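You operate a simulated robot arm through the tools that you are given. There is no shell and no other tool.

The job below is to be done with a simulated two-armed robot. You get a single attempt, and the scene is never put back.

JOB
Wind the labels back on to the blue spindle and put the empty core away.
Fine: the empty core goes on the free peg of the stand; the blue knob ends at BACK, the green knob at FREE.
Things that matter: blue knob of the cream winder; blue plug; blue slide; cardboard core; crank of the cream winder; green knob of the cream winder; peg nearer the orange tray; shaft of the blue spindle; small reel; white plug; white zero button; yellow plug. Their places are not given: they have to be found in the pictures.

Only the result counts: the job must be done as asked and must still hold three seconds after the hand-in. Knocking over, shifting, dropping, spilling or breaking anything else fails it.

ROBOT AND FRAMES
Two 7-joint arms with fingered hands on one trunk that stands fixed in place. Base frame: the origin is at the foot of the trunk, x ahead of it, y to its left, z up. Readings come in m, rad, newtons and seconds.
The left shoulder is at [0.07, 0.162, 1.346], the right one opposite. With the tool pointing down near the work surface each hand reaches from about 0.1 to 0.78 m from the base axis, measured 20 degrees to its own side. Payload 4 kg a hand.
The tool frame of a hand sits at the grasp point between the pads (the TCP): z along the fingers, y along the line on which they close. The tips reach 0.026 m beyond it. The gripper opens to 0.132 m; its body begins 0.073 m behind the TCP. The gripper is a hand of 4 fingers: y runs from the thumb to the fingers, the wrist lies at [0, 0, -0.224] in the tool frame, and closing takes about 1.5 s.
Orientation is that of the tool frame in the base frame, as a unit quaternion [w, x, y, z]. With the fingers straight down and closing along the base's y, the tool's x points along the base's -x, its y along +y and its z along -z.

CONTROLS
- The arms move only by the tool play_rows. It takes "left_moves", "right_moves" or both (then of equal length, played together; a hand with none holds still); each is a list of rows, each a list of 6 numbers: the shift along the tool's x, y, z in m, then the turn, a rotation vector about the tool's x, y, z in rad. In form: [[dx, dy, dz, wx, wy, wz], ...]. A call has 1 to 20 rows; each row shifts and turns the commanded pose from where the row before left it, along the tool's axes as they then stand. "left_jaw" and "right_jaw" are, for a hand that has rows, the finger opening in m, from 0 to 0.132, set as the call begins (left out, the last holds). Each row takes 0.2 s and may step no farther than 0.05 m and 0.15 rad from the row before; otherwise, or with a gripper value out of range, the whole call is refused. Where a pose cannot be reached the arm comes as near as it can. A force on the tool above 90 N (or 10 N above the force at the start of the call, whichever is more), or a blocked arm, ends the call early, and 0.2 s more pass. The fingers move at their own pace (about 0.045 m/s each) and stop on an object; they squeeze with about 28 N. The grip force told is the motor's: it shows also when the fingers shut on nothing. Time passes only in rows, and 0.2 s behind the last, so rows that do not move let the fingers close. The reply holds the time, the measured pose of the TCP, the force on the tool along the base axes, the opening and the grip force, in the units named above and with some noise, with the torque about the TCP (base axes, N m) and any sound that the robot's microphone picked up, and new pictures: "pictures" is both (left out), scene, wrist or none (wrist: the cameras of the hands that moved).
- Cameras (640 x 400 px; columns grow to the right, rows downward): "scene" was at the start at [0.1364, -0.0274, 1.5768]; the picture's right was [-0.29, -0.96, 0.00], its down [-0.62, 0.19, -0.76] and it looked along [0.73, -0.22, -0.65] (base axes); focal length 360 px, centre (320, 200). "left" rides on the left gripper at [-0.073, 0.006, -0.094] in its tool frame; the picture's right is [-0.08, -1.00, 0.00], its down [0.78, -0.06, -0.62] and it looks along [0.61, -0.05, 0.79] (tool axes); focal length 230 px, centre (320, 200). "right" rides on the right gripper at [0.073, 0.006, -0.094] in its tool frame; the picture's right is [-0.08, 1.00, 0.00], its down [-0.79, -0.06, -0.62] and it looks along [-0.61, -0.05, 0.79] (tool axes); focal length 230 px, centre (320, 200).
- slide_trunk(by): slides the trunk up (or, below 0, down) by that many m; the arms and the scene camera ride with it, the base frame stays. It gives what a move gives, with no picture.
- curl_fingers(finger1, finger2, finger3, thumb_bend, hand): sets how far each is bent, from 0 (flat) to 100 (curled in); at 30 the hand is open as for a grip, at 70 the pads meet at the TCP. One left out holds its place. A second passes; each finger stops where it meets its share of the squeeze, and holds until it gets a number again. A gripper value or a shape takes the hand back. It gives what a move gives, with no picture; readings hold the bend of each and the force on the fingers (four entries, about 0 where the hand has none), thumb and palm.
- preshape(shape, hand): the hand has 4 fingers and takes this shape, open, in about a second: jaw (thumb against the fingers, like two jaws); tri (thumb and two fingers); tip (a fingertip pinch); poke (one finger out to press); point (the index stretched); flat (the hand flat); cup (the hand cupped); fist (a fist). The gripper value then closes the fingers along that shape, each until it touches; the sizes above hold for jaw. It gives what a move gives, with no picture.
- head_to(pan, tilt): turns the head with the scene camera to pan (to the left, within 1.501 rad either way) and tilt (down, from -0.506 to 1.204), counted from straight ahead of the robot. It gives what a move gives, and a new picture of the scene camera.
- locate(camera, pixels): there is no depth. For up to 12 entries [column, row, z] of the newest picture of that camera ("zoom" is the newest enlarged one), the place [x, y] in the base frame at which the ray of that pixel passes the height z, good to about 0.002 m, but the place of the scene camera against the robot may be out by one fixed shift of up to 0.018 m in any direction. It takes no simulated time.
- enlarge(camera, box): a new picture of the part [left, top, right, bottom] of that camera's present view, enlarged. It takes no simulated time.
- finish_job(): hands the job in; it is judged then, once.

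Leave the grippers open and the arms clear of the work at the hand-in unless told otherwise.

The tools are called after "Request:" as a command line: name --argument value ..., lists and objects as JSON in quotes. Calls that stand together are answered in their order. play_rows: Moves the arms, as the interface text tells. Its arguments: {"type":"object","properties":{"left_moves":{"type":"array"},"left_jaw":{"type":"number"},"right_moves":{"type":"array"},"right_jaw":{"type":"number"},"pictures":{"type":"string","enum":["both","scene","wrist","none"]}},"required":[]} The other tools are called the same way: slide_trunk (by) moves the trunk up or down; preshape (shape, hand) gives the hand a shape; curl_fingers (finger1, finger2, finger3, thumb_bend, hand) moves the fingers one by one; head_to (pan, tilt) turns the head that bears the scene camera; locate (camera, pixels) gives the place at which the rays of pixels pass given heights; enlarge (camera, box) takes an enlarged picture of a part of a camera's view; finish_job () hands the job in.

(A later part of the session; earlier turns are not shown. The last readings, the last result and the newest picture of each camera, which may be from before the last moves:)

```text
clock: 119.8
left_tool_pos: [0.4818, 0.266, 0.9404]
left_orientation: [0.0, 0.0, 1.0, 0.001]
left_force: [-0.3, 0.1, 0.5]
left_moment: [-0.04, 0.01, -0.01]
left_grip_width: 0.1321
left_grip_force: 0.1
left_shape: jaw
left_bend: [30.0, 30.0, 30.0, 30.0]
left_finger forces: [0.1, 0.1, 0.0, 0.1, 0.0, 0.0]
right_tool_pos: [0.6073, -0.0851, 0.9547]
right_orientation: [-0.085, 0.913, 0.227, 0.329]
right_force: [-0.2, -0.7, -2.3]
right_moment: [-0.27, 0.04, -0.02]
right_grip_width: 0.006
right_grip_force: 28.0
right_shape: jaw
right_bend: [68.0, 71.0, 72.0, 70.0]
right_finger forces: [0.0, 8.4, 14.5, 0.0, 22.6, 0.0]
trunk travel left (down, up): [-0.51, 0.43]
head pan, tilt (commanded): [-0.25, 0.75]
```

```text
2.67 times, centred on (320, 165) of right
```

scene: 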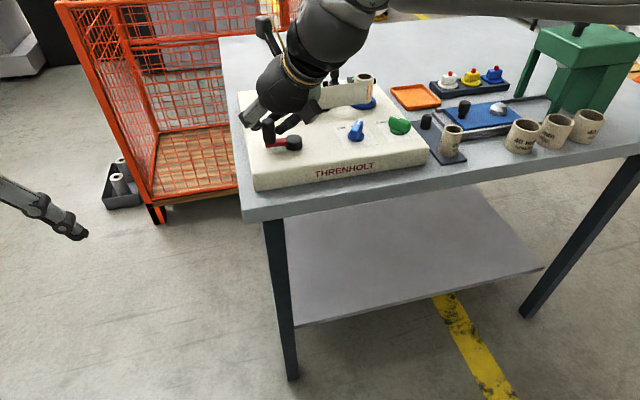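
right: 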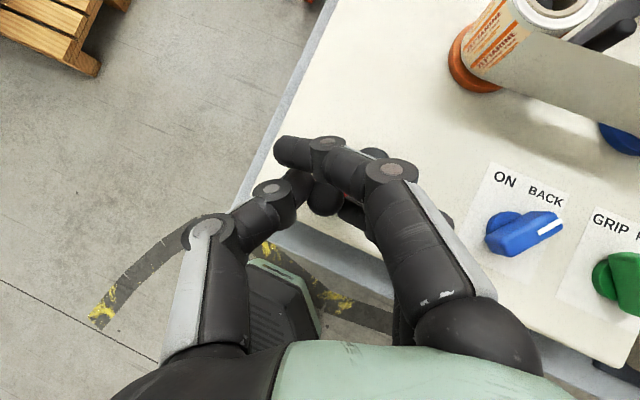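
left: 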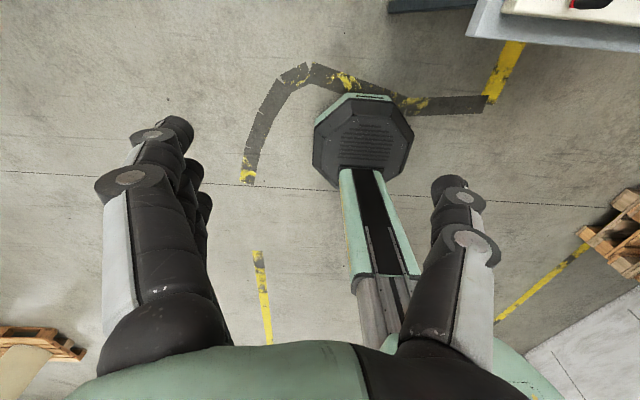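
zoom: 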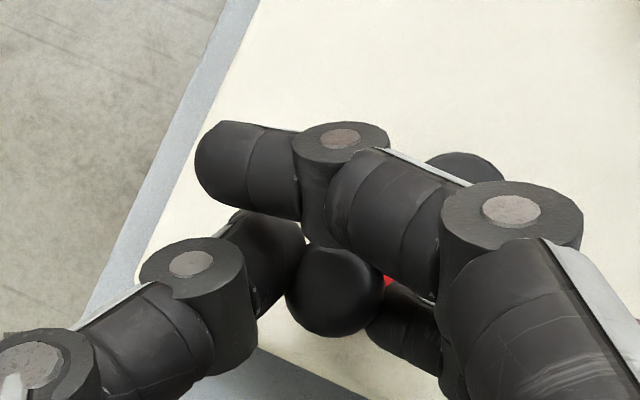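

The handle is firmly held (thumb 23 N against middle and third finger) and follows. I continue counterclockwise six more steps to about 267 deg, on the right side.

Request:
play_rows --right_moves '[[-0.0083, 0.0087, -0.007, 0, 0, 0], [-0.0055, 0.0119, -0.0046, 0, 0, 0], [-0.002, 0.0136, -0.0018, 0, 0, 0], [0.0016, 0.0137, 0.0013, 0, 0, 0], [0.0052, 0.0121, 0.0043, 0, 0, 0]]' --pictures "both"

Request:
enlarge --camera "right" --box '[200, 90, 440, 240]'

Request:
enlarge --camera "scene" --box '[250, 70, 390, 180]'

```text
clock: 121.0
left_tool_pos: [0.4816, 0.2668, 0.9401]
left_orientation: [0.0, 0.0, 1.0, 0.0]
left_force: [0.3, -0.2, 0.8]
left_moment: [-0.01, 0.01, 0.03]
left_grip_width: 0.1315
left_grip_force: 0.0
left_shape: jaw
left_bend: [30.0, 30.0, 30.0, 30.0]
left_finger forces: [0.1, 0.1, 0.0, 0.0, 0.1, 0.0]
right_tool_pos: [0.6265, -0.1402, 0.9539]
right_orientation: [-0.084, 0.912, 0.228, 0.331]
right_force: [2.3, 5.0, -0.8]
right_moment: [-0.16, -0.01, -0.03]
right_grip_width: 0.0064
right_grip_force: 28.1
right_shape: jaw
right_bend: [68.0, 71.0, 72.0, 70.0]
right_finger forces: [0.0, 8.7, 12.4, 0.1, 25.3, 0.0]
trunk travel left (down, up): [-0.51, 0.43]
head pan, tilt (commanded): [-0.25, 0.75]
```

scene: 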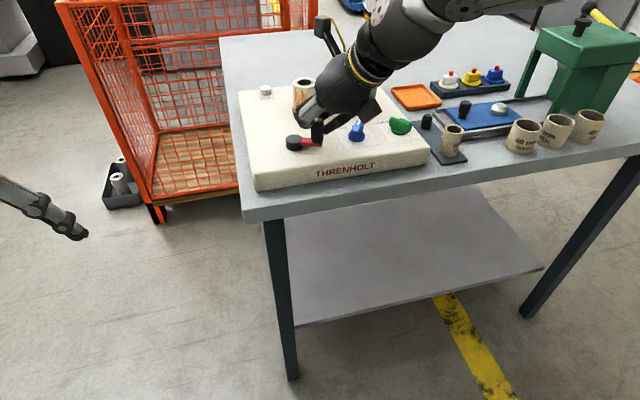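
right: 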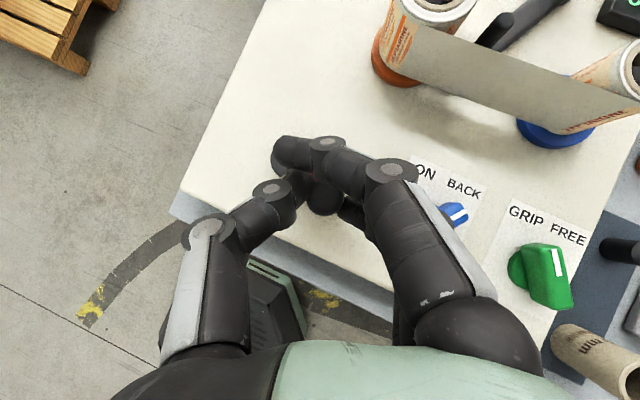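

```text
2.67 times, centred on (320, 165) of right
```

zoom: 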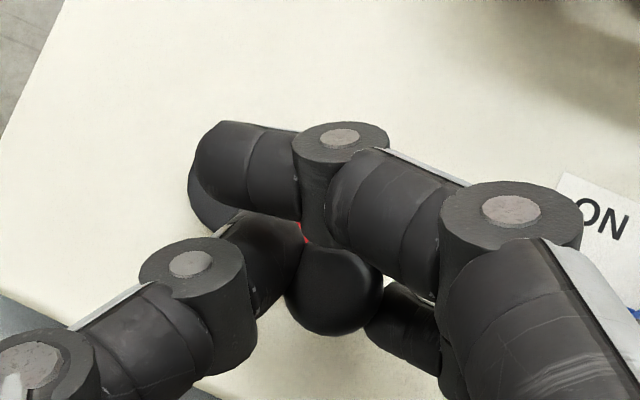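

```text
3.64 times, centred on (320, 125) of scene
```

zoom: 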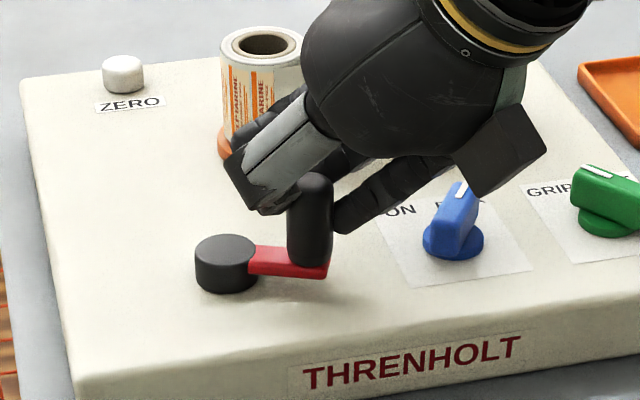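

The grip stays firm with small forces and the crank followed to about 250 deg. Now the working direction: clockwise five 20 deg steps, watching force, grip and display.

Request:
play_rows --right_moves '[[-0.0052, -0.0121, -0.0043, 0, 0, 0], [-0.0016, -0.0137, -0.0013, 0, 0, 0], [0.002, -0.0136, 0.0018, 0, 0, 0], [0.0055, -0.0119, 0.0046, 0, 0, 0], [0.0083, -0.0087, 0.007, 0, 0, 0]]' --pictures "both"

Request:
enlarge --camera "right" --box '[200, 90, 440, 240]'

Request:
enlarge --camera "scene" --box '[250, 70, 390, 180]'

```text
clock: 122.2
left_tool_pos: [0.4809, 0.2659, 0.9418]
left_orientation: [0.0, -0.001, 1.0, 0.0]
left_force: [-0.5, 0.3, -0.5]
left_moment: [0.0, 0.0, -0.02]
left_grip_width: 0.1318
left_grip_force: 0.2
left_shape: jaw
left_bend: [30.0, 30.0, 30.0, 30.0]
left_finger forces: [0.1, 0.0, 0.0, 0.1, 0.0, 0.0]
right_tool_pos: [0.6062, -0.0839, 0.9536]
right_orientation: [-0.083, 0.912, 0.227, 0.331]
right_force: [0.1, 0.1, 3.1]
right_moment: [-0.33, -0.02, -0.03]
right_grip_width: 0.0058
right_grip_force: 27.8
right_shape: jaw
right_bend: [68.0, 71.0, 72.0, 70.0]
right_finger forces: [0.0, 9.1, 15.5, 0.0, 23.6, 0.0]
trunk travel left (down, up): [-0.51, 0.43]
head pan, tilt (commanded): [-0.25, 0.75]
```

scene: 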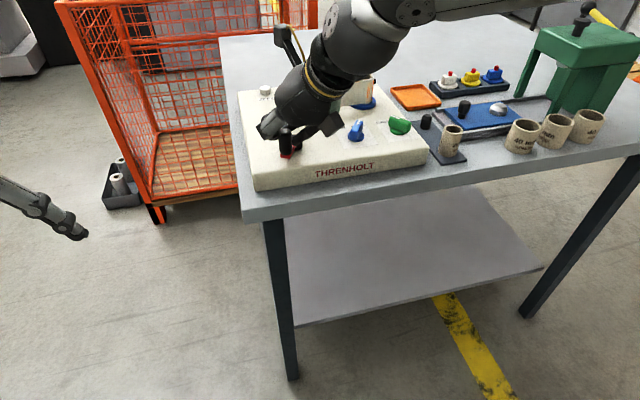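
right: 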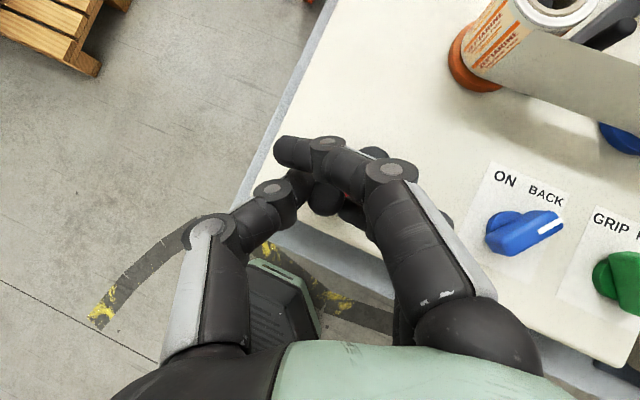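

```text
2.67 times, centred on (320, 165) of right
```

zoom: 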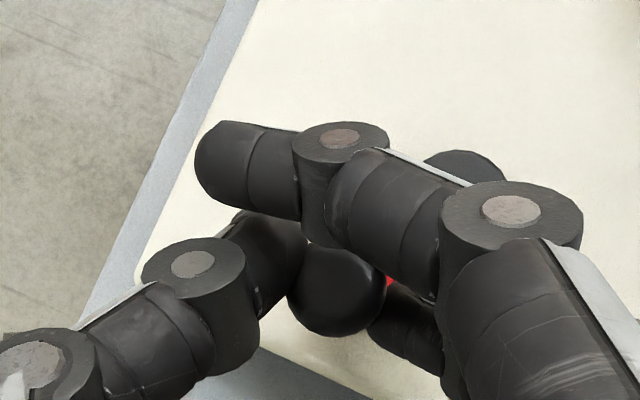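

```text
3.64 times, centred on (320, 125) of scene
```

zoom: 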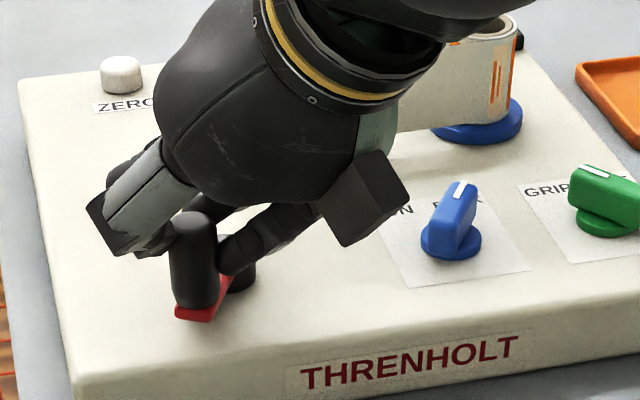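

The firm grip drove the crank 100 deg clockwise without slipping. I now pump: three cycles of freewheeling back 110 deg and driving 110 deg clockwise again, then check the grip.

Request:
play_rows --right_moves '[[-0.0123, 0.0193, -0.0103, 0, 0, 0], [-0.0009, 0.025, -0.0008, 0, 0, 0], [0.0103, 0.0203, 0.0087, 0, 0, 0], [-0.0103, -0.0203, -0.0087, 0, 0, 0], [0.0009, -0.025, 0.0008, 0, 0, 0], [0.0123, -0.0193, 0.0103, 0, 0, 0], [-0.0123, 0.0193, -0.0103, 0, 0, 0], [-0.0009, 0.025, -0.0008, 0, 0, 0], [0.0103, 0.0203, 0.0087, 0, 0, 0], [-0.0103, -0.0203, -0.0087, 0, 0, 0], [0.0009, -0.025, 0.0008, 0, 0, 0], [0.0123, -0.0193, 0.0103, 0, 0, 0], [-0.0123, 0.0193, -0.0103, 0, 0, 0], [-0.0009, 0.025, -0.0008, 0, 0, 0], [0.0103, 0.0203, 0.0087, 0, 0, 0]]' --pictures "both"

Request:
enlarge --camera "right" --box '[200, 0, 640, 240]'

```text
clock: 125.5
left_tool_pos: [0.483, 0.2665, 0.9408]
left_orientation: [-0.001, 0.0, 1.0, 0.0]
left_force: [-0.8, -0.4, -1.1]
left_moment: [-0.03, 0.0, -0.01]
left_grip_width: 0.1321
left_grip_force: 0.0
left_shape: jaw
left_bend: [30.0, 30.0, 30.0, 30.0]
left_finger forces: [0.0, 0.0, 0.1, 0.0, 0.0, 0.1]
right_tool_pos: [0.6382, -0.1427, 0.9551]
right_orientation: [-0.083, 0.912, 0.227, 0.332]
right_force: [0.8, -4.3, -10.1]
right_moment: [-0.41, 0.13, -0.02]
right_grip_width: 0.0052
right_grip_force: 28.4
right_shape: jaw
right_bend: [68.0, 71.0, 72.0, 71.0]
right_finger forces: [0.1, 10.7, 17.3, 0.0, 20.2, 0.1]
trunk travel left (down, up): [-0.51, 0.43]
head pan, tilt (commanded): [-0.25, 0.75]
```

scene: 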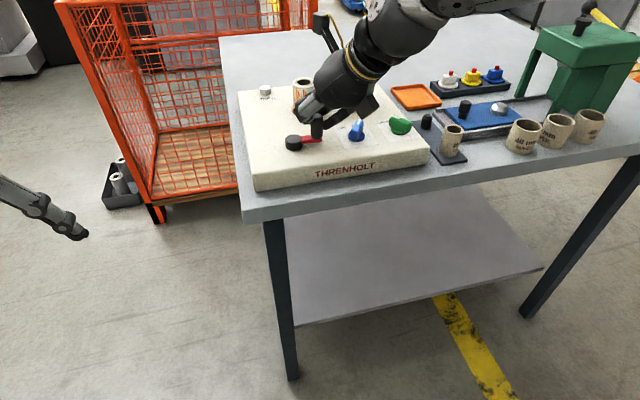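
right: 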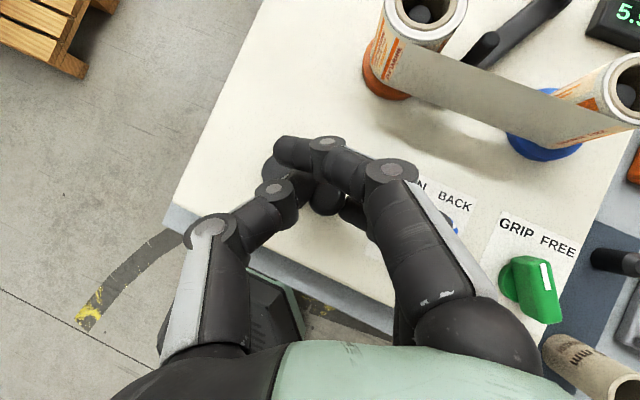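

```text
1.45 times, centred on (420, 120) of right
```

zoom: 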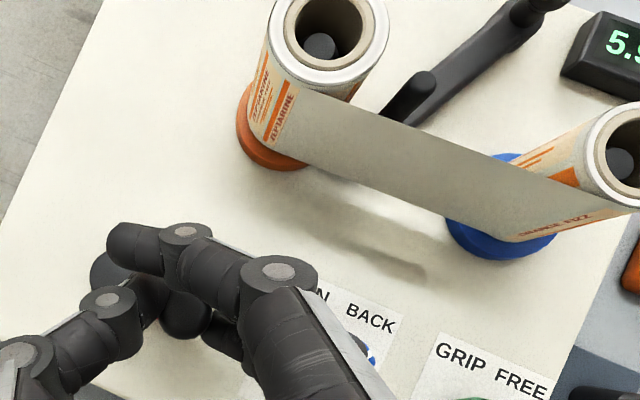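

The grip holds and the display at the right edge seems to read 5.9. I enlarge it to read exactly.

Request:
enlarge --camera "right" --box '[560, 0, 640, 60]'

Request:
enlarge --camera "scene" --box '[285, 60, 385, 125]'

```text
6.67 times, centred on (600, 30) of right
```

zoom: 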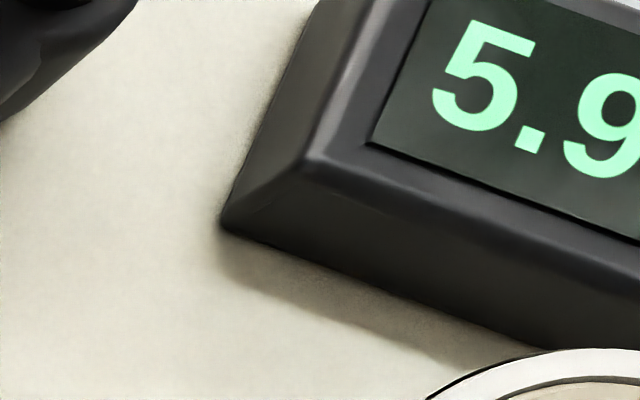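

```text
6.15 times, centred on (335, 92) of scene
```

zoom: 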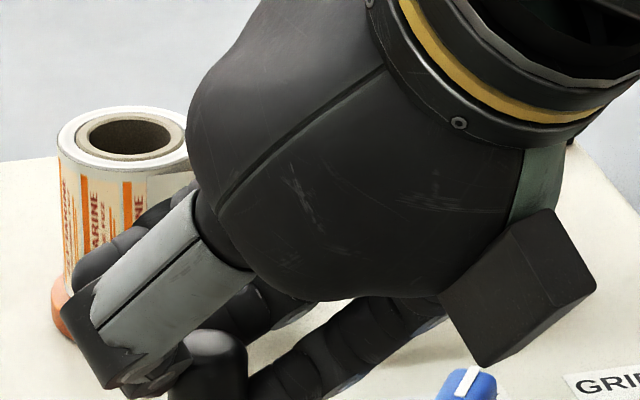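

The display reads 5.9 m; three strokes gave 0.5 m. I go on with four cycles per call: three rows driving clockwise, two rows freewheeling back.

Request:
play_rows --right_moves '[[-0.0103, -0.0203, -0.0087, 0, 0, 0], [0.0009, -0.025, 0.0008, 0, 0, 0], [0.0123, -0.0193, 0.0103, 0, 0, 0], [-0.0143, 0.0313, -0.012, 0, 0, 0], [0.0115, 0.0332, 0.0096, 0, 0, 0], [-0.0103, -0.0203, -0.0087, 0, 0, 0], [0.0009, -0.025, 0.0008, 0, 0, 0], [0.0123, -0.0193, 0.0103, 0, 0, 0], [-0.0143, 0.0313, -0.012, 0, 0, 0], [0.0115, 0.0332, 0.0096, 0, 0, 0], [-0.0103, -0.0203, -0.0087, 0, 0, 0], [0.0009, -0.025, 0.0008, 0, 0, 0], [0.0123, -0.0193, 0.0103, 0, 0, 0], [-0.0143, 0.0313, -0.012, 0, 0, 0], [0.0115, 0.0332, 0.0096, 0, 0, 0]]' --pictures "wrist"

Request:
enlarge --camera "right" --box '[560, 0, 640, 60]'

```text
clock: 128.7
left_tool_pos: [0.4836, 0.2658, 0.9394]
left_orientation: [-0.001, 0.0, 1.0, 0.0]
left_force: [-0.2, 0.8, -0.4]
left_moment: [-0.02, 0.04, 0.01]
left_grip_width: 0.1319
left_grip_force: 0.1
left_shape: jaw
left_bend: [30.0, 30.0, 30.0, 30.0]
left_finger forces: [0.0, 0.0, 0.0, 0.0, 0.1, 0.0]
right_tool_pos: [0.6408, -0.1418, 0.9537]
right_orientation: [-0.082, 0.912, 0.225, 0.333]
right_force: [0.7, -7.3, -1.9]
right_moment: [-0.43, 0.04, -0.01]
right_grip_width: 0.0053
right_grip_force: 28.1
right_shape: jaw
right_bend: [68.0, 71.0, 72.0, 71.0]
right_finger forces: [0.0, 11.3, 19.6, 0.1, 18.3, 0.1]
trunk travel left (down, up): [-0.51, 0.43]
head pan, tilt (commanded): [-0.25, 0.75]
```

right: 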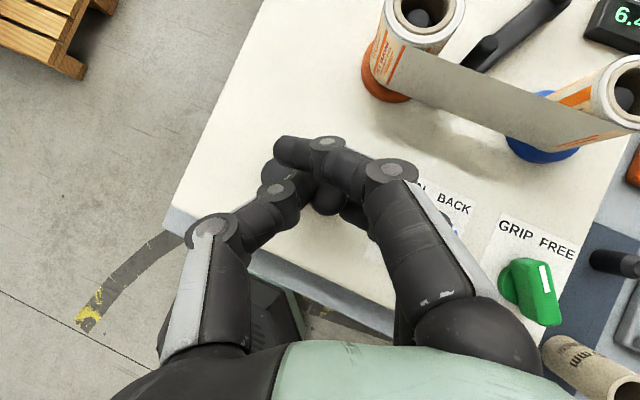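

```text
6.67 times, centred on (600, 30) of right
```

zoom: 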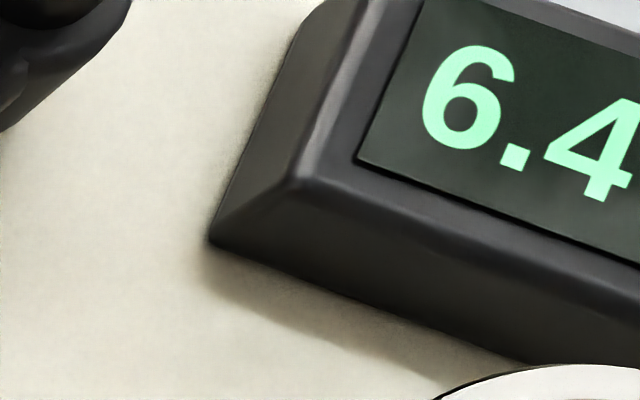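

6.4 m now; the grip is unchanged. I run four cycles.

Request:
play_rows --right_moves '[[-0.0103, -0.0203, -0.0087, 0, 0, 0], [0.0009, -0.025, 0.0008, 0, 0, 0], [0.0123, -0.0193, 0.0103, 0, 0, 0], [-0.0143, 0.0313, -0.012, 0, 0, 0], [0.0115, 0.0332, 0.0096, 0, 0, 0], [-0.0103, -0.0203, -0.0087, 0, 0, 0], [0.0009, -0.025, 0.0008, 0, 0, 0], [0.0123, -0.0193, 0.0103, 0, 0, 0], [-0.0143, 0.0313, -0.012, 0, 0, 0], [0.0115, 0.0332, 0.0096, 0, 0, 0], [-0.0103, -0.0203, -0.0087, 0, 0, 0], [0.0009, -0.025, 0.0008, 0, 0, 0], [0.0123, -0.0193, 0.0103, 0, 0, 0], [-0.0143, 0.0313, -0.012, 0, 0, 0], [0.0115, 0.0332, 0.0096, 0, 0, 0], [-0.0103, -0.0203, -0.0087, 0, 0, 0], [0.0009, -0.025, 0.0008, 0, 0, 0], [0.0123, -0.0193, 0.0103, 0, 0, 0], [-0.0143, 0.0313, -0.012, 0, 0, 0], [0.0115, 0.0332, 0.0096, 0, 0, 0]]' --pictures "wrist"

Request:
enlarge --camera "right" --box '[340, 0, 640, 160]'

```text
clock: 132.8
left_tool_pos: [0.4782, 0.2674, 0.9418]
left_orientation: [0.001, 0.0, 1.0, -0.001]
left_force: [0.1, -1.5, 1.0]
left_moment: [0.01, 0.01, 0.01]
left_grip_width: 0.1319
left_grip_force: 0.0
left_shape: jaw
left_bend: [30.0, 30.0, 30.0, 30.0]
left_finger forces: [0.0, 0.0, 0.1, 0.0, 0.0, 0.0]
right_tool_pos: [0.633, -0.1394, 0.958]
right_orientation: [-0.085, 0.91, 0.23, 0.333]
right_force: [1.7, 4.1, 26.0]
right_moment: [-0.1, -0.03, -0.01]
right_grip_width: 0.0048
right_grip_force: 27.7
right_shape: jaw
right_bend: [68.0, 73.0, 72.0, 73.0]
right_finger forces: [0.1, 0.0, 14.1, 0.0, 34.7, 0.0]
trunk travel left (down, up): [-0.51, 0.43]
head pan, tilt (commanded): [-0.25, 0.75]
```

right: 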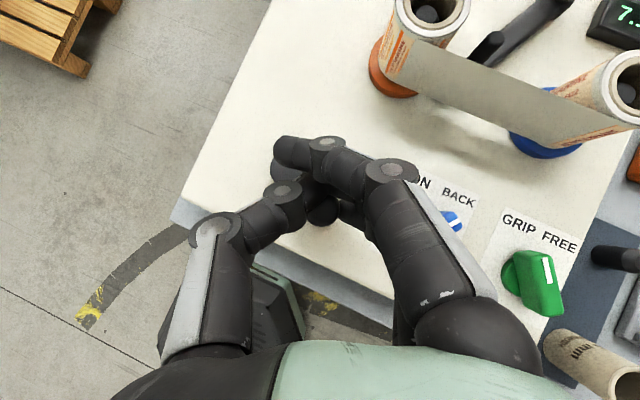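

```text
2.13 times, centred on (490, 80) of right
```

zoom: 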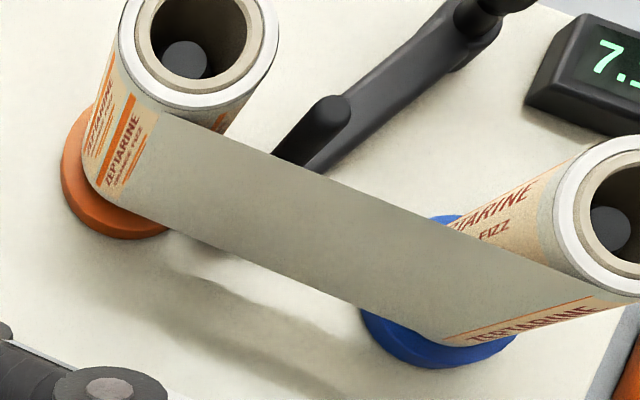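

The display is past 7 m, but the upward force rose to 26 N and the middle finger has lost contact, so the handle is shifting in the grip. I look closely.

Request:
enlarge --camera "right" --box '[200, 90, 440, 240]'

Request:
enlarge --camera "right" --box '[560, 0, 640, 60]'

Request:
play_rows --right_moves '[[0, 0, 0, 0, 0, 0]]' --pictures "scene"

Request:
enlarge --camera "scene" --box '[260, 80, 370, 170]'

```text
2.67 times, centred on (320, 165) of right
```

zoom: 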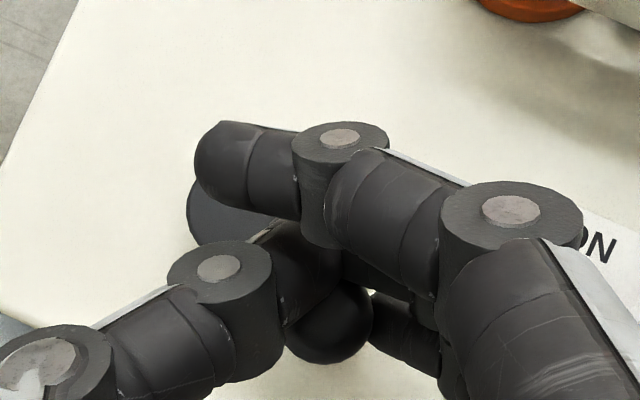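

```text
6.67 times, centred on (600, 30) of right
```

zoom: 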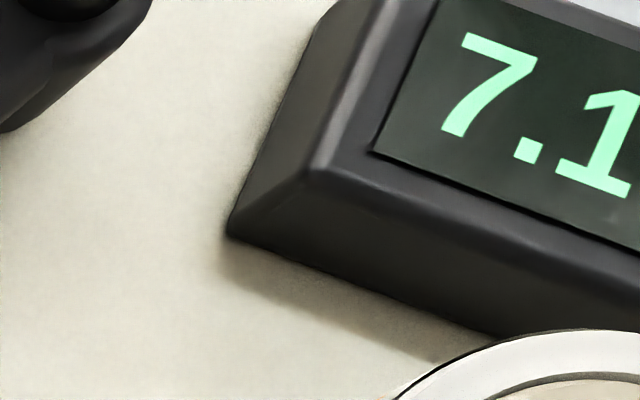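

```text
clock: 133.2
left_tool_pos: [0.4795, 0.2683, 0.9424]
left_orientation: [0.001, -0.001, 1.0, -0.001]
left_force: [1.4, 0.0, 0.3]
left_moment: [-0.01, 0.0, 0.01]
left_grip_width: 0.1322
left_grip_force: 0.0
left_shape: jaw
left_bend: [30.0, 30.0, 30.0, 30.0]
left_finger forces: [0.0, 0.0, 0.1, 0.0, 0.0, 0.0]
right_tool_pos: [0.6323, -0.1403, 0.9585]
right_orientation: [-0.085, 0.91, 0.23, 0.334]
right_force: [3.4, 6.5, 25.4]
right_moment: [-0.01, -0.05, -0.05]
right_grip_width: 0.0048
right_grip_force: 27.7
right_shape: jaw
right_bend: [68.0, 73.0, 72.0, 73.0]
right_finger forces: [0.1, 0.0, 12.8, 0.0, 36.5, 0.1]
trunk travel left (down, up): [-0.51, 0.43]
head pan, tilt (commanded): [-0.25, 0.75]
```

scene: 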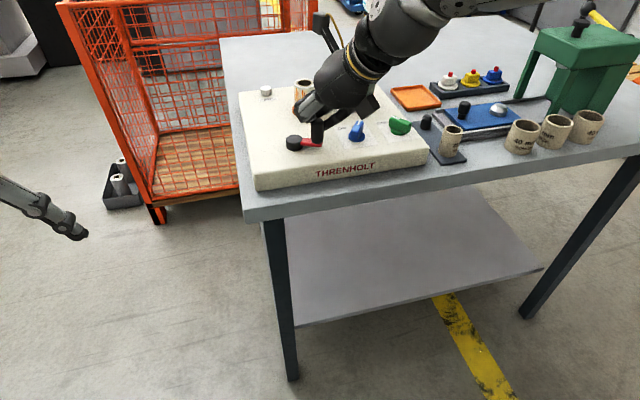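

```text
4.44 times, centred on (315, 125) of scene
```

zoom: 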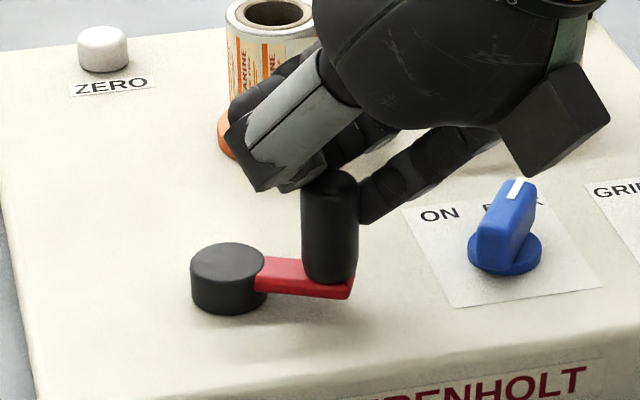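

At 7.1 m the thumb is riding up on the handle's dome. I open the jaw a little to let the hand settle, and look where the handle sits.

Request:
play_rows --right_moves '[[0, 0, 0, 0, 0, 0], [0, 0, 0, 0, 0, 0], [0, 0, 0, 0, 0, 0]]' --right_jaw 0.045 --pictures "wrist"

Request:
enlarge --camera "right" --box '[200, 90, 440, 240]'

```text
clock: 134.1
left_tool_pos: [0.4804, 0.2657, 0.9402]
left_orientation: [0.0, 0.0, 1.0, 0.0]
left_force: [0.4, 0.6, 1.0]
left_moment: [0.01, 0.0, 0.02]
left_grip_width: 0.1321
left_grip_force: 0.2
left_shape: jaw
left_bend: [30.0, 30.0, 30.0, 30.0]
left_finger forces: [0.0, 0.0, 0.0, 0.0, 0.0, 0.1]
right_tool_pos: [0.6324, -0.1435, 0.954]
right_orientation: [-0.083, 0.913, 0.227, 0.329]
right_force: [-0.3, -0.1, 0.5]
right_moment: [-0.04, -0.01, 0.01]
right_grip_width: 0.0444
right_grip_force: 0.0
right_shape: jaw
right_bend: [73.0, 74.0, 74.0, 70.0]
right_finger forces: [0.1, 0.1, 0.0, 0.0, 0.1, 0.0]
trunk travel left (down, up): [-0.51, 0.43]
head pan, tilt (commanded): [-0.25, 0.75]
```

right: 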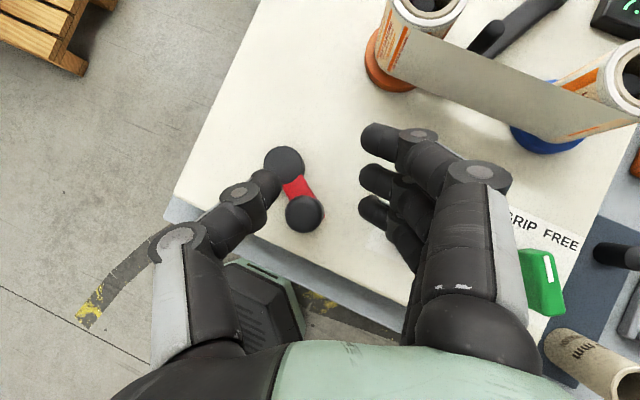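

```text
2.67 times, centred on (320, 165) of right
```

zoom: 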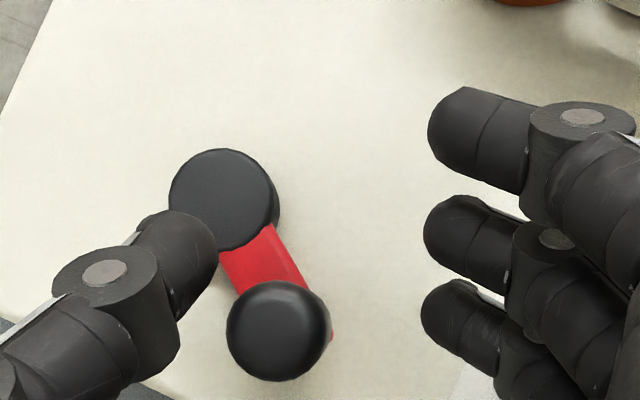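

The crank shifted slightly on opening; the handle is now at about (0.623, -0.138). I recentre the hand on it, a little lower, and close fully again.

Request:
play_rows --right_moves '[[-0.0075, -0.0095, -0.0024, 0, 0, 0], [0, 0, 0, 0, 0, 0], [0, 0, 0, 0, 0, 0], [0, 0, 0, 0, 0, 0], [0, 0, 0, 0, 0, 0]]' --right_jaw 0.0 --pictures "wrist"

Request:
enlarge --camera "right" --box '[200, 90, 440, 240]'

```text
clock: 135.2
left_tool_pos: [0.4817, 0.2667, 0.9419]
left_orientation: [-0.001, 0.0, 1.0, 0.0]
left_force: [-0.2, -0.6, 0.2]
left_moment: [0.02, 0.01, 0.02]
left_grip_width: 0.1319
left_grip_force: 0.1
left_shape: jaw
left_bend: [30.0, 30.0, 30.0, 30.0]
left_finger forces: [0.0, 0.0, 0.0, 0.0, 0.1, 0.0]
right_tool_pos: [0.6242, -0.1364, 0.9499]
right_orientation: [-0.084, 0.912, 0.228, 0.33]
right_force: [2.9, 5.6, -2.7]
right_moment: [-0.23, -0.03, -0.01]
right_grip_width: 0.0029
right_grip_force: 28.3
right_shape: jaw
right_bend: [68.0, 70.0, 72.0, 71.0]
right_finger forces: [0.0, 7.4, 13.0, 0.0, 21.9, 0.0]
trunk travel left (down, up): [-0.51, 0.43]
head pan, tilt (commanded): [-0.25, 0.75]
```

right: 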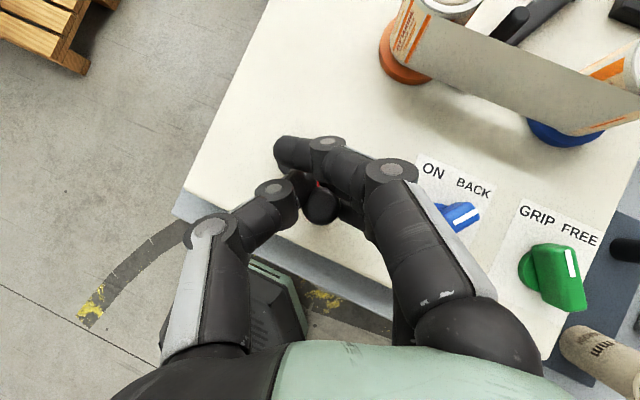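

```text
2.67 times, centred on (320, 165) of right
```

zoom: 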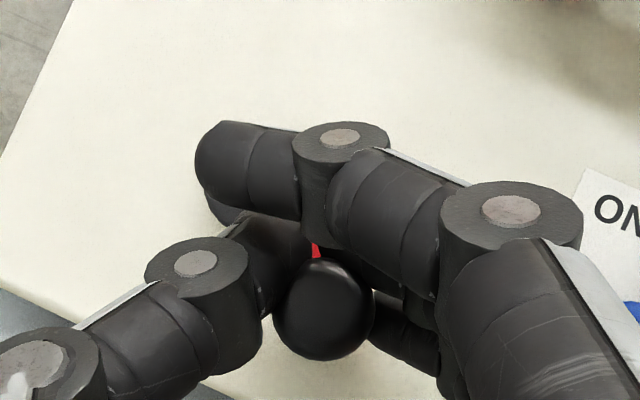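

The grip is good again (22 N against 20 N). I go to 260 deg and run three cycles with three rows each way, as in the first stable run.

Request:
play_rows --right_moves '[[0.0072, 0.0107, 0.0061, 0, 0, 0], [-0.0103, -0.0203, -0.0087, 0, 0, 0], [0.0009, -0.025, 0.0008, 0, 0, 0], [0.0123, -0.0193, 0.0103, 0, 0, 0], [-0.0123, 0.0193, -0.0103, 0, 0, 0], [-0.0009, 0.025, -0.0008, 0, 0, 0], [0.0103, 0.0203, 0.0087, 0, 0, 0], [-0.0103, -0.0203, -0.0087, 0, 0, 0], [0.0009, -0.025, 0.0008, 0, 0, 0], [0.0123, -0.0193, 0.0103, 0, 0, 0], [-0.0123, 0.0193, -0.0103, 0, 0, 0], [-0.0009, 0.025, -0.0008, 0, 0, 0], [0.0103, 0.0203, 0.0087, 0, 0, 0], [-0.0103, -0.0203, -0.0087, 0, 0, 0], [0.0009, -0.025, 0.0008, 0, 0, 0], [0.0123, -0.0193, 0.0103, 0, 0, 0], [-0.0123, 0.0193, -0.0103, 0, 0, 0], [-0.0009, 0.025, -0.0008, 0, 0, 0], [0.0103, 0.0203, 0.0087, 0, 0, 0]]' --pictures "wrist"

Request:
enlarge --camera "right" --box '[200, 90, 440, 240]'

Request:
enlarge --camera "right" --box '[560, 0, 640, 60]'

```text
clock: 139.2
left_tool_pos: [0.4817, 0.2661, 0.9412]
left_orientation: [-0.001, 0.0, 1.0, -0.001]
left_force: [0.2, 0.4, -0.2]
left_moment: [0.0, 0.0, -0.03]
left_grip_width: 0.1316
left_grip_force: 0.1
left_shape: jaw
left_bend: [30.0, 30.0, 30.0, 30.0]
left_finger forces: [0.0, 0.1, 0.1, 0.1, 0.0, 0.1]
right_tool_pos: [0.6395, -0.1414, 0.9513]
right_orientation: [-0.084, 0.912, 0.228, 0.332]
right_force: [0.8, 3.8, -2.1]
right_moment: [-0.28, 0.04, 0.0]
right_grip_width: 0.0019
right_grip_force: 27.5
right_shape: jaw
right_bend: [68.0, 70.0, 72.0, 72.0]
right_finger forces: [0.1, 7.2, 13.7, 0.0, 21.5, 0.0]
trunk travel left (down, up): [-0.51, 0.43]
head pan, tilt (commanded): [-0.25, 0.75]
```

right: 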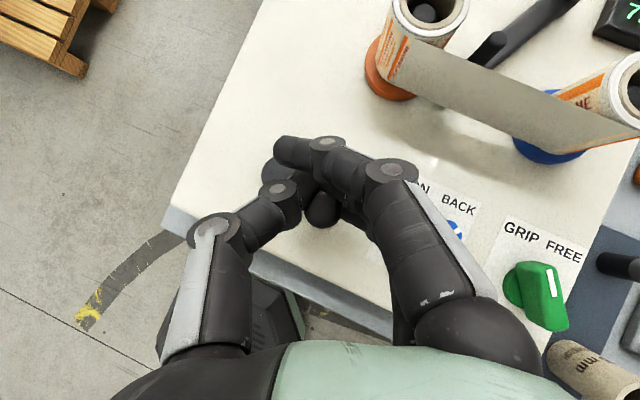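

```text
2.67 times, centred on (320, 165) of right
```

zoom: 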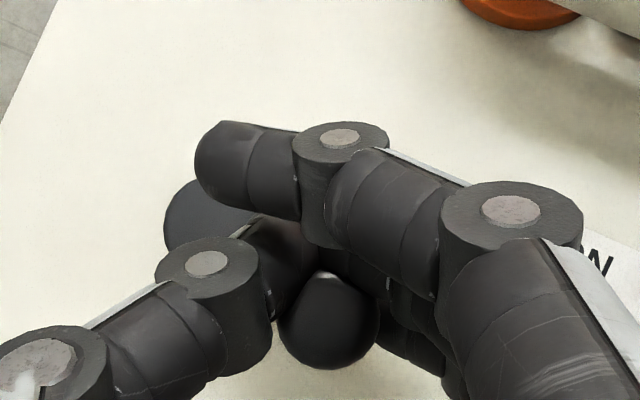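

```text
6.67 times, centred on (600, 30) of right
```

zoom: 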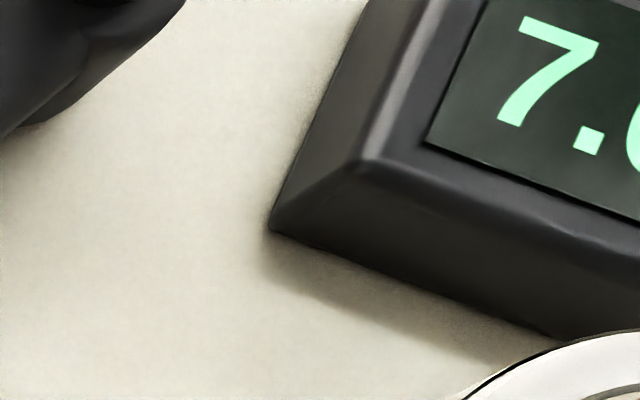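

About 7.6 m. The handle creeps slightly towards the palm, so I bias the path 4 mm back along the heading and run three more cycles.

Request:
play_rows --right_moves '[[-0.0031, 0, -0.0026, 0, 0, 0], [-0.0103, -0.0203, -0.0087, 0, 0, 0], [0.0009, -0.025, 0.0008, 0, 0, 0], [0.0123, -0.0193, 0.0103, 0, 0, 0], [-0.0123, 0.0193, -0.0103, 0, 0, 0], [-0.0009, 0.025, -0.0008, 0, 0, 0], [0.0103, 0.0203, 0.0087, 0, 0, 0], [-0.0103, -0.0203, -0.0087, 0, 0, 0], [0.0009, -0.025, 0.0008, 0, 0, 0], [0.0123, -0.0193, 0.0103, 0, 0, 0], [-0.0123, 0.0193, -0.0103, 0, 0, 0], [-0.0009, 0.025, -0.0008, 0, 0, 0], [0.0103, 0.0203, 0.0087, 0, 0, 0], [-0.0103, -0.0203, -0.0087, 0, 0, 0], [0.0009, -0.025, 0.0008, 0, 0, 0], [0.0123, -0.0193, 0.0103, 0, 0, 0], [-0.0123, 0.0193, -0.0103, 0, 0, 0], [-0.0009, 0.025, -0.0008, 0, 0, 0], [0.0103, 0.0203, 0.0087, 0, 0, 0]]' --pictures "wrist"

Request:
enlarge --camera "right" --box '[200, 90, 440, 240]'

Request:
enlarge --camera "right" --box '[340, 0, 640, 160]'

```text
clock: 143.2
left_tool_pos: [0.4822, 0.268, 0.9403]
left_orientation: [-0.001, 0.0, 1.0, -0.001]
left_force: [0.7, -0.6, -0.1]
left_moment: [-0.01, 0.01, 0.0]
left_grip_width: 0.1319
left_grip_force: 0.1
left_shape: jaw
left_bend: [30.0, 30.0, 30.0, 30.0]
left_finger forces: [0.0, 0.0, 0.0, 0.0, 0.0, 0.0]
right_tool_pos: [0.6326, -0.1399, 0.9508]
right_orientation: [-0.084, 0.912, 0.228, 0.329]
right_force: [7.2, 14.2, 3.0]
right_moment: [-0.07, -0.04, -0.05]
right_grip_width: 0.0012
right_grip_force: 28.5
right_shape: jaw
right_bend: [68.0, 70.0, 72.0, 72.0]
right_finger forces: [0.0, 7.0, 11.7, 0.0, 27.7, 0.1]
trunk travel left (down, up): [-0.51, 0.43]
head pan, tilt (commanded): [-0.25, 0.75]
```

right: 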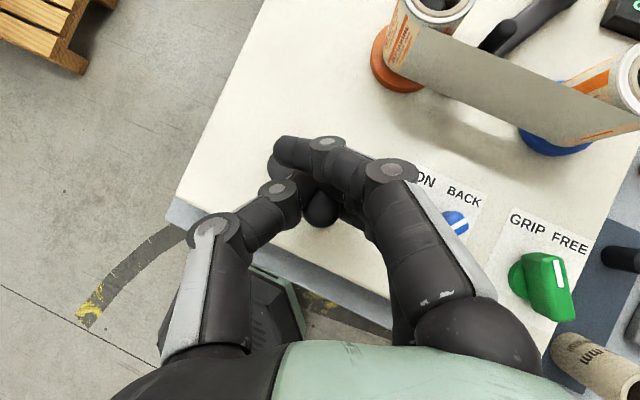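

```text
2.67 times, centred on (320, 165) of right
```

zoom: 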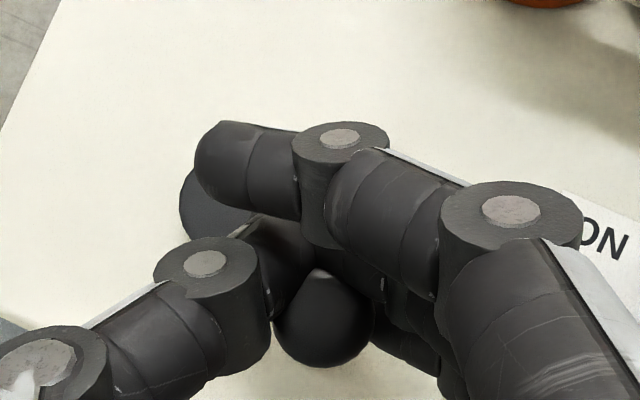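

```text
2.13 times, centred on (490, 80) of right
```

zoom: 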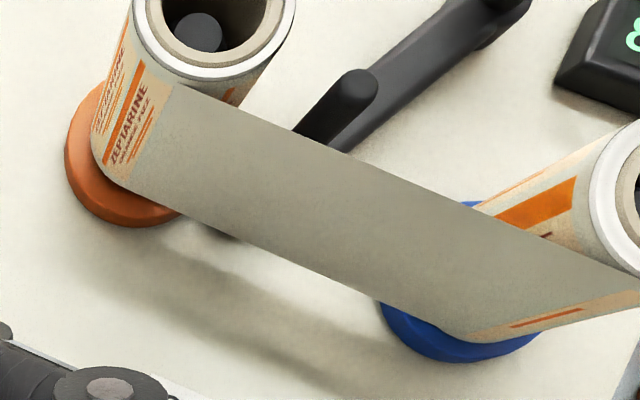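

Just past 8 m. To be safe I regrip: open slightly, measure the handle, recentre, close.

Request:
play_rows --right_moves '[[0, 0, 0, 0, 0, 0], [0, 0, 0, 0, 0, 0], [0, 0, 0, 0, 0, 0]]' --right_jaw 0.04 --pictures "wrist"

Request:
enlarge --camera "right" --box '[200, 90, 440, 240]'

Request:
enlarge --camera "right" --box '[560, 0, 640, 60]'

```text
clock: 144.1
left_tool_pos: [0.4811, 0.2672, 0.94]
left_orientation: [0.0, -0.001, 1.0, 0.0]
left_force: [0.7, -1.4, -0.2]
left_moment: [0.02, 0.0, 0.0]
left_grip_width: 0.1318
left_grip_force: 0.1
left_shape: jaw
left_bend: [30.0, 30.0, 30.0, 30.0]
left_finger forces: [0.0, 0.0, 0.1, 0.0, 0.1, 0.0]
right_tool_pos: [0.6336, -0.1428, 0.9517]
right_orientation: [-0.083, 0.913, 0.228, 0.329]
right_force: [-0.8, 0.2, 0.5]
right_moment: [0.0, 0.0, -0.03]
right_grip_width: 0.0396
right_grip_force: 0.0
right_shape: jaw
right_bend: [73.0, 73.0, 74.0, 70.0]
right_finger forces: [0.0, 0.1, 0.0, 0.0, 0.1, 0.1]
trunk travel left (down, up): [-0.51, 0.43]
head pan, tilt (commanded): [-0.25, 0.75]
```

right: 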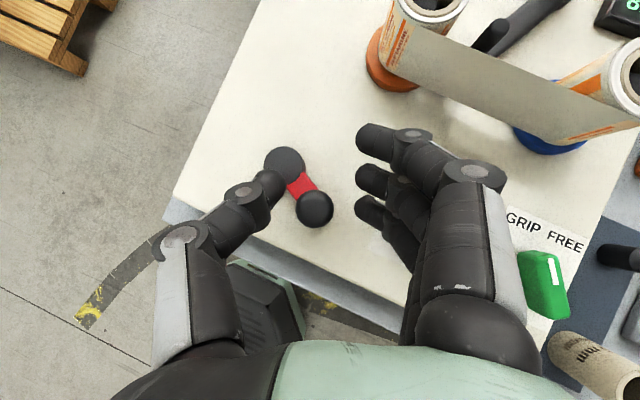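

```text
2.67 times, centred on (320, 165) of right
```

zoom: 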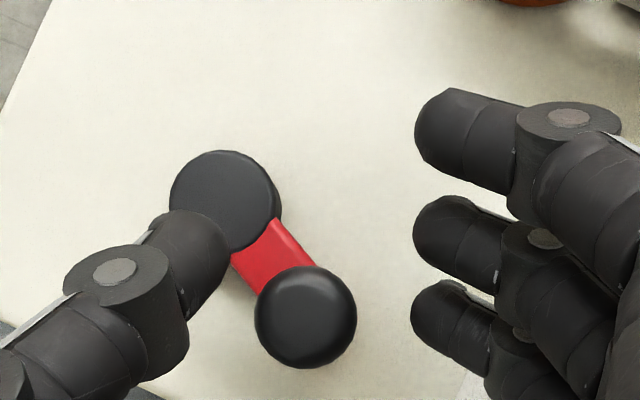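

```text
6.67 times, centred on (600, 30) of right
```

zoom: 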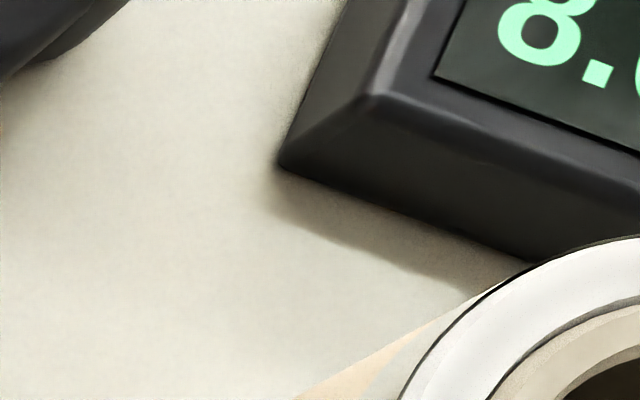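

8.0 m. I recentre on the handle and close again.

Request:
play_rows --right_moves '[[-0.0059, -0.0036, -0.0034, 0, 0, 0], [0, 0, 0, 0, 0, 0], [0, 0, 0, 0, 0, 0], [0, 0, 0, 0, 0, 0], [0, 0, 0, 0, 0, 0]]' --right_jaw 0.0 --pictures "wrist"

Request:
enlarge --camera "right" --box '[200, 90, 440, 240]'

```text
clock: 145.2
left_tool_pos: [0.4815, 0.2665, 0.941]
left_orientation: [0.001, 0.0, 1.0, 0.0]
left_force: [-0.1, 0.3, -0.4]
left_moment: [0.0, 0.04, 0.0]
left_grip_width: 0.1321
left_grip_force: 0.1
left_shape: jaw
left_bend: [30.0, 30.0, 30.0, 30.0]
left_finger forces: [0.0, 0.0, 0.0, 0.1, 0.1, 0.1]
right_tool_pos: [0.6268, -0.1409, 0.9501]
right_orientation: [-0.084, 0.912, 0.227, 0.331]
right_force: [0.5, 3.2, -1.2]
right_moment: [-0.2, -0.03, -0.02]
right_grip_width: 0.007
right_grip_force: 28.0
right_shape: jaw
right_bend: [68.0, 71.0, 72.0, 70.0]
right_finger forces: [0.0, 8.4, 12.7, 0.1, 23.2, 0.0]
trunk travel left (down, up): [-0.51, 0.43]
head pan, tilt (commanded): [-0.25, 0.75]
```

right: 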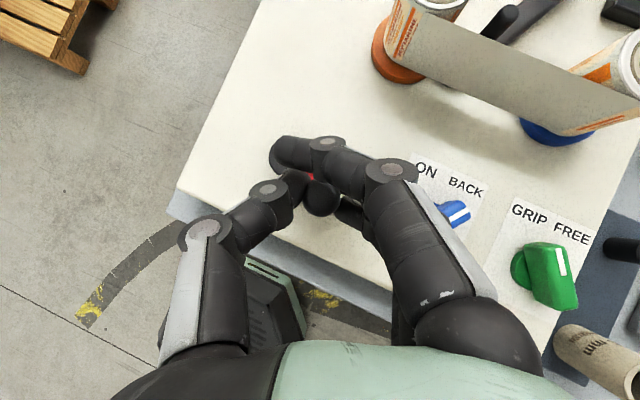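

```text
2.67 times, centred on (320, 165) of right
```

zoom: 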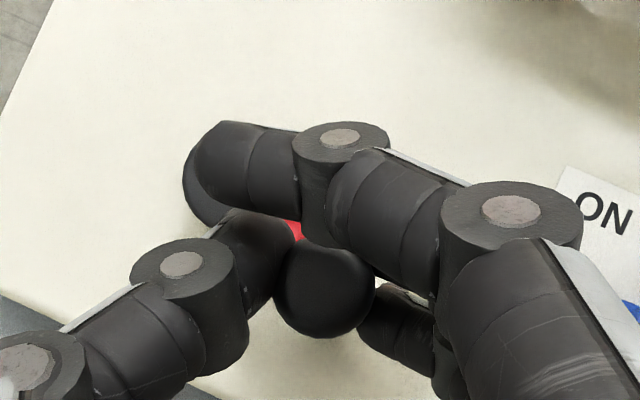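

Good firm grip. I run three more cycles.

Request:
play_rows --right_moves '[[0.0042, 0.0053, 0.0035, 0, 0, 0], [-0.0103, -0.0203, -0.0087, 0, 0, 0], [0.0009, -0.025, 0.0008, 0, 0, 0], [0.0123, -0.0193, 0.0103, 0, 0, 0], [-0.0123, 0.0193, -0.0103, 0, 0, 0], [-0.0009, 0.025, -0.0008, 0, 0, 0], [0.0103, 0.0203, 0.0087, 0, 0, 0], [-0.0103, -0.0203, -0.0087, 0, 0, 0], [0.0009, -0.025, 0.0008, 0, 0, 0], [0.0123, -0.0193, 0.0103, 0, 0, 0], [-0.0123, 0.0193, -0.0103, 0, 0, 0], [-0.0009, 0.025, -0.0008, 0, 0, 0], [0.0103, 0.0203, 0.0087, 0, 0, 0], [-0.0103, -0.0203, -0.0087, 0, 0, 0], [0.0009, -0.025, 0.0008, 0, 0, 0], [0.0123, -0.0193, 0.0103, 0, 0, 0], [-0.0123, 0.0193, -0.0103, 0, 0, 0], [-0.0009, 0.025, -0.0008, 0, 0, 0], [0.0103, 0.0203, 0.0087, 0, 0, 0]]' --pictures "wrist"

Request:
enlarge --camera "right" --box '[200, 90, 440, 240]'

Request:
enlarge --camera "right" --box '[340, 0, 640, 160]'

```text
clock: 149.2
left_tool_pos: [0.4821, 0.2667, 0.9408]
left_orientation: [0.0, 0.0, 1.0, -0.001]
left_force: [-1.5, 0.4, 0.2]
left_moment: [0.01, 0.01, 0.0]
left_grip_width: 0.1321
left_grip_force: 0.1
left_shape: jaw
left_bend: [30.0, 30.0, 30.0, 30.0]
left_finger forces: [0.0, 0.1, 0.0, 0.0, 0.1, 0.0]
right_tool_pos: [0.6357, -0.1454, 0.9511]
right_orientation: [-0.084, 0.912, 0.228, 0.331]
right_force: [1.8, 3.5, -0.8]
right_moment: [-0.19, 0.02, -0.02]
right_grip_width: 0.0062
right_grip_force: 28.3
right_shape: jaw
right_bend: [68.0, 71.0, 72.0, 71.0]
right_finger forces: [0.0, 10.6, 14.4, 0.1, 24.3, 0.1]
trunk travel left (down, up): [-0.51, 0.43]
head pan, tilt (commanded): [-0.25, 0.75]
```

right: 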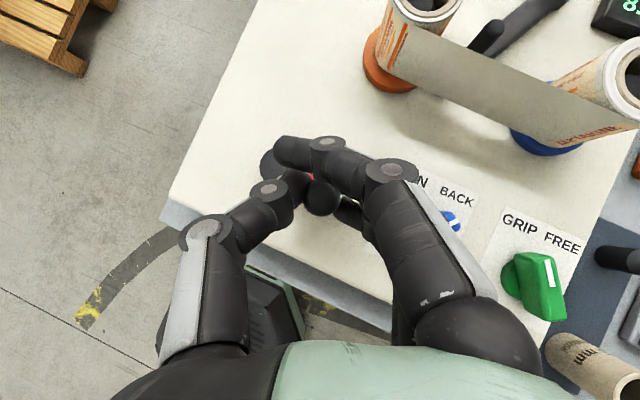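

```text
2.67 times, centred on (320, 165) of right
```

zoom: 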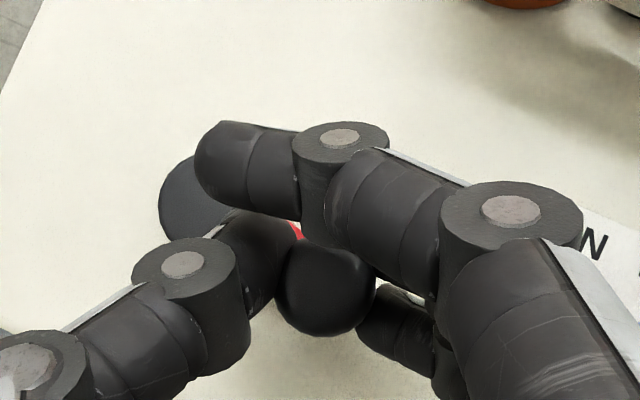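

```text
2.13 times, centred on (490, 80) of right
```

zoom: 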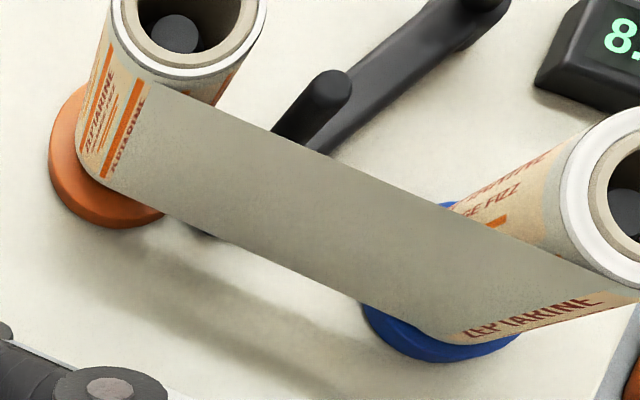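

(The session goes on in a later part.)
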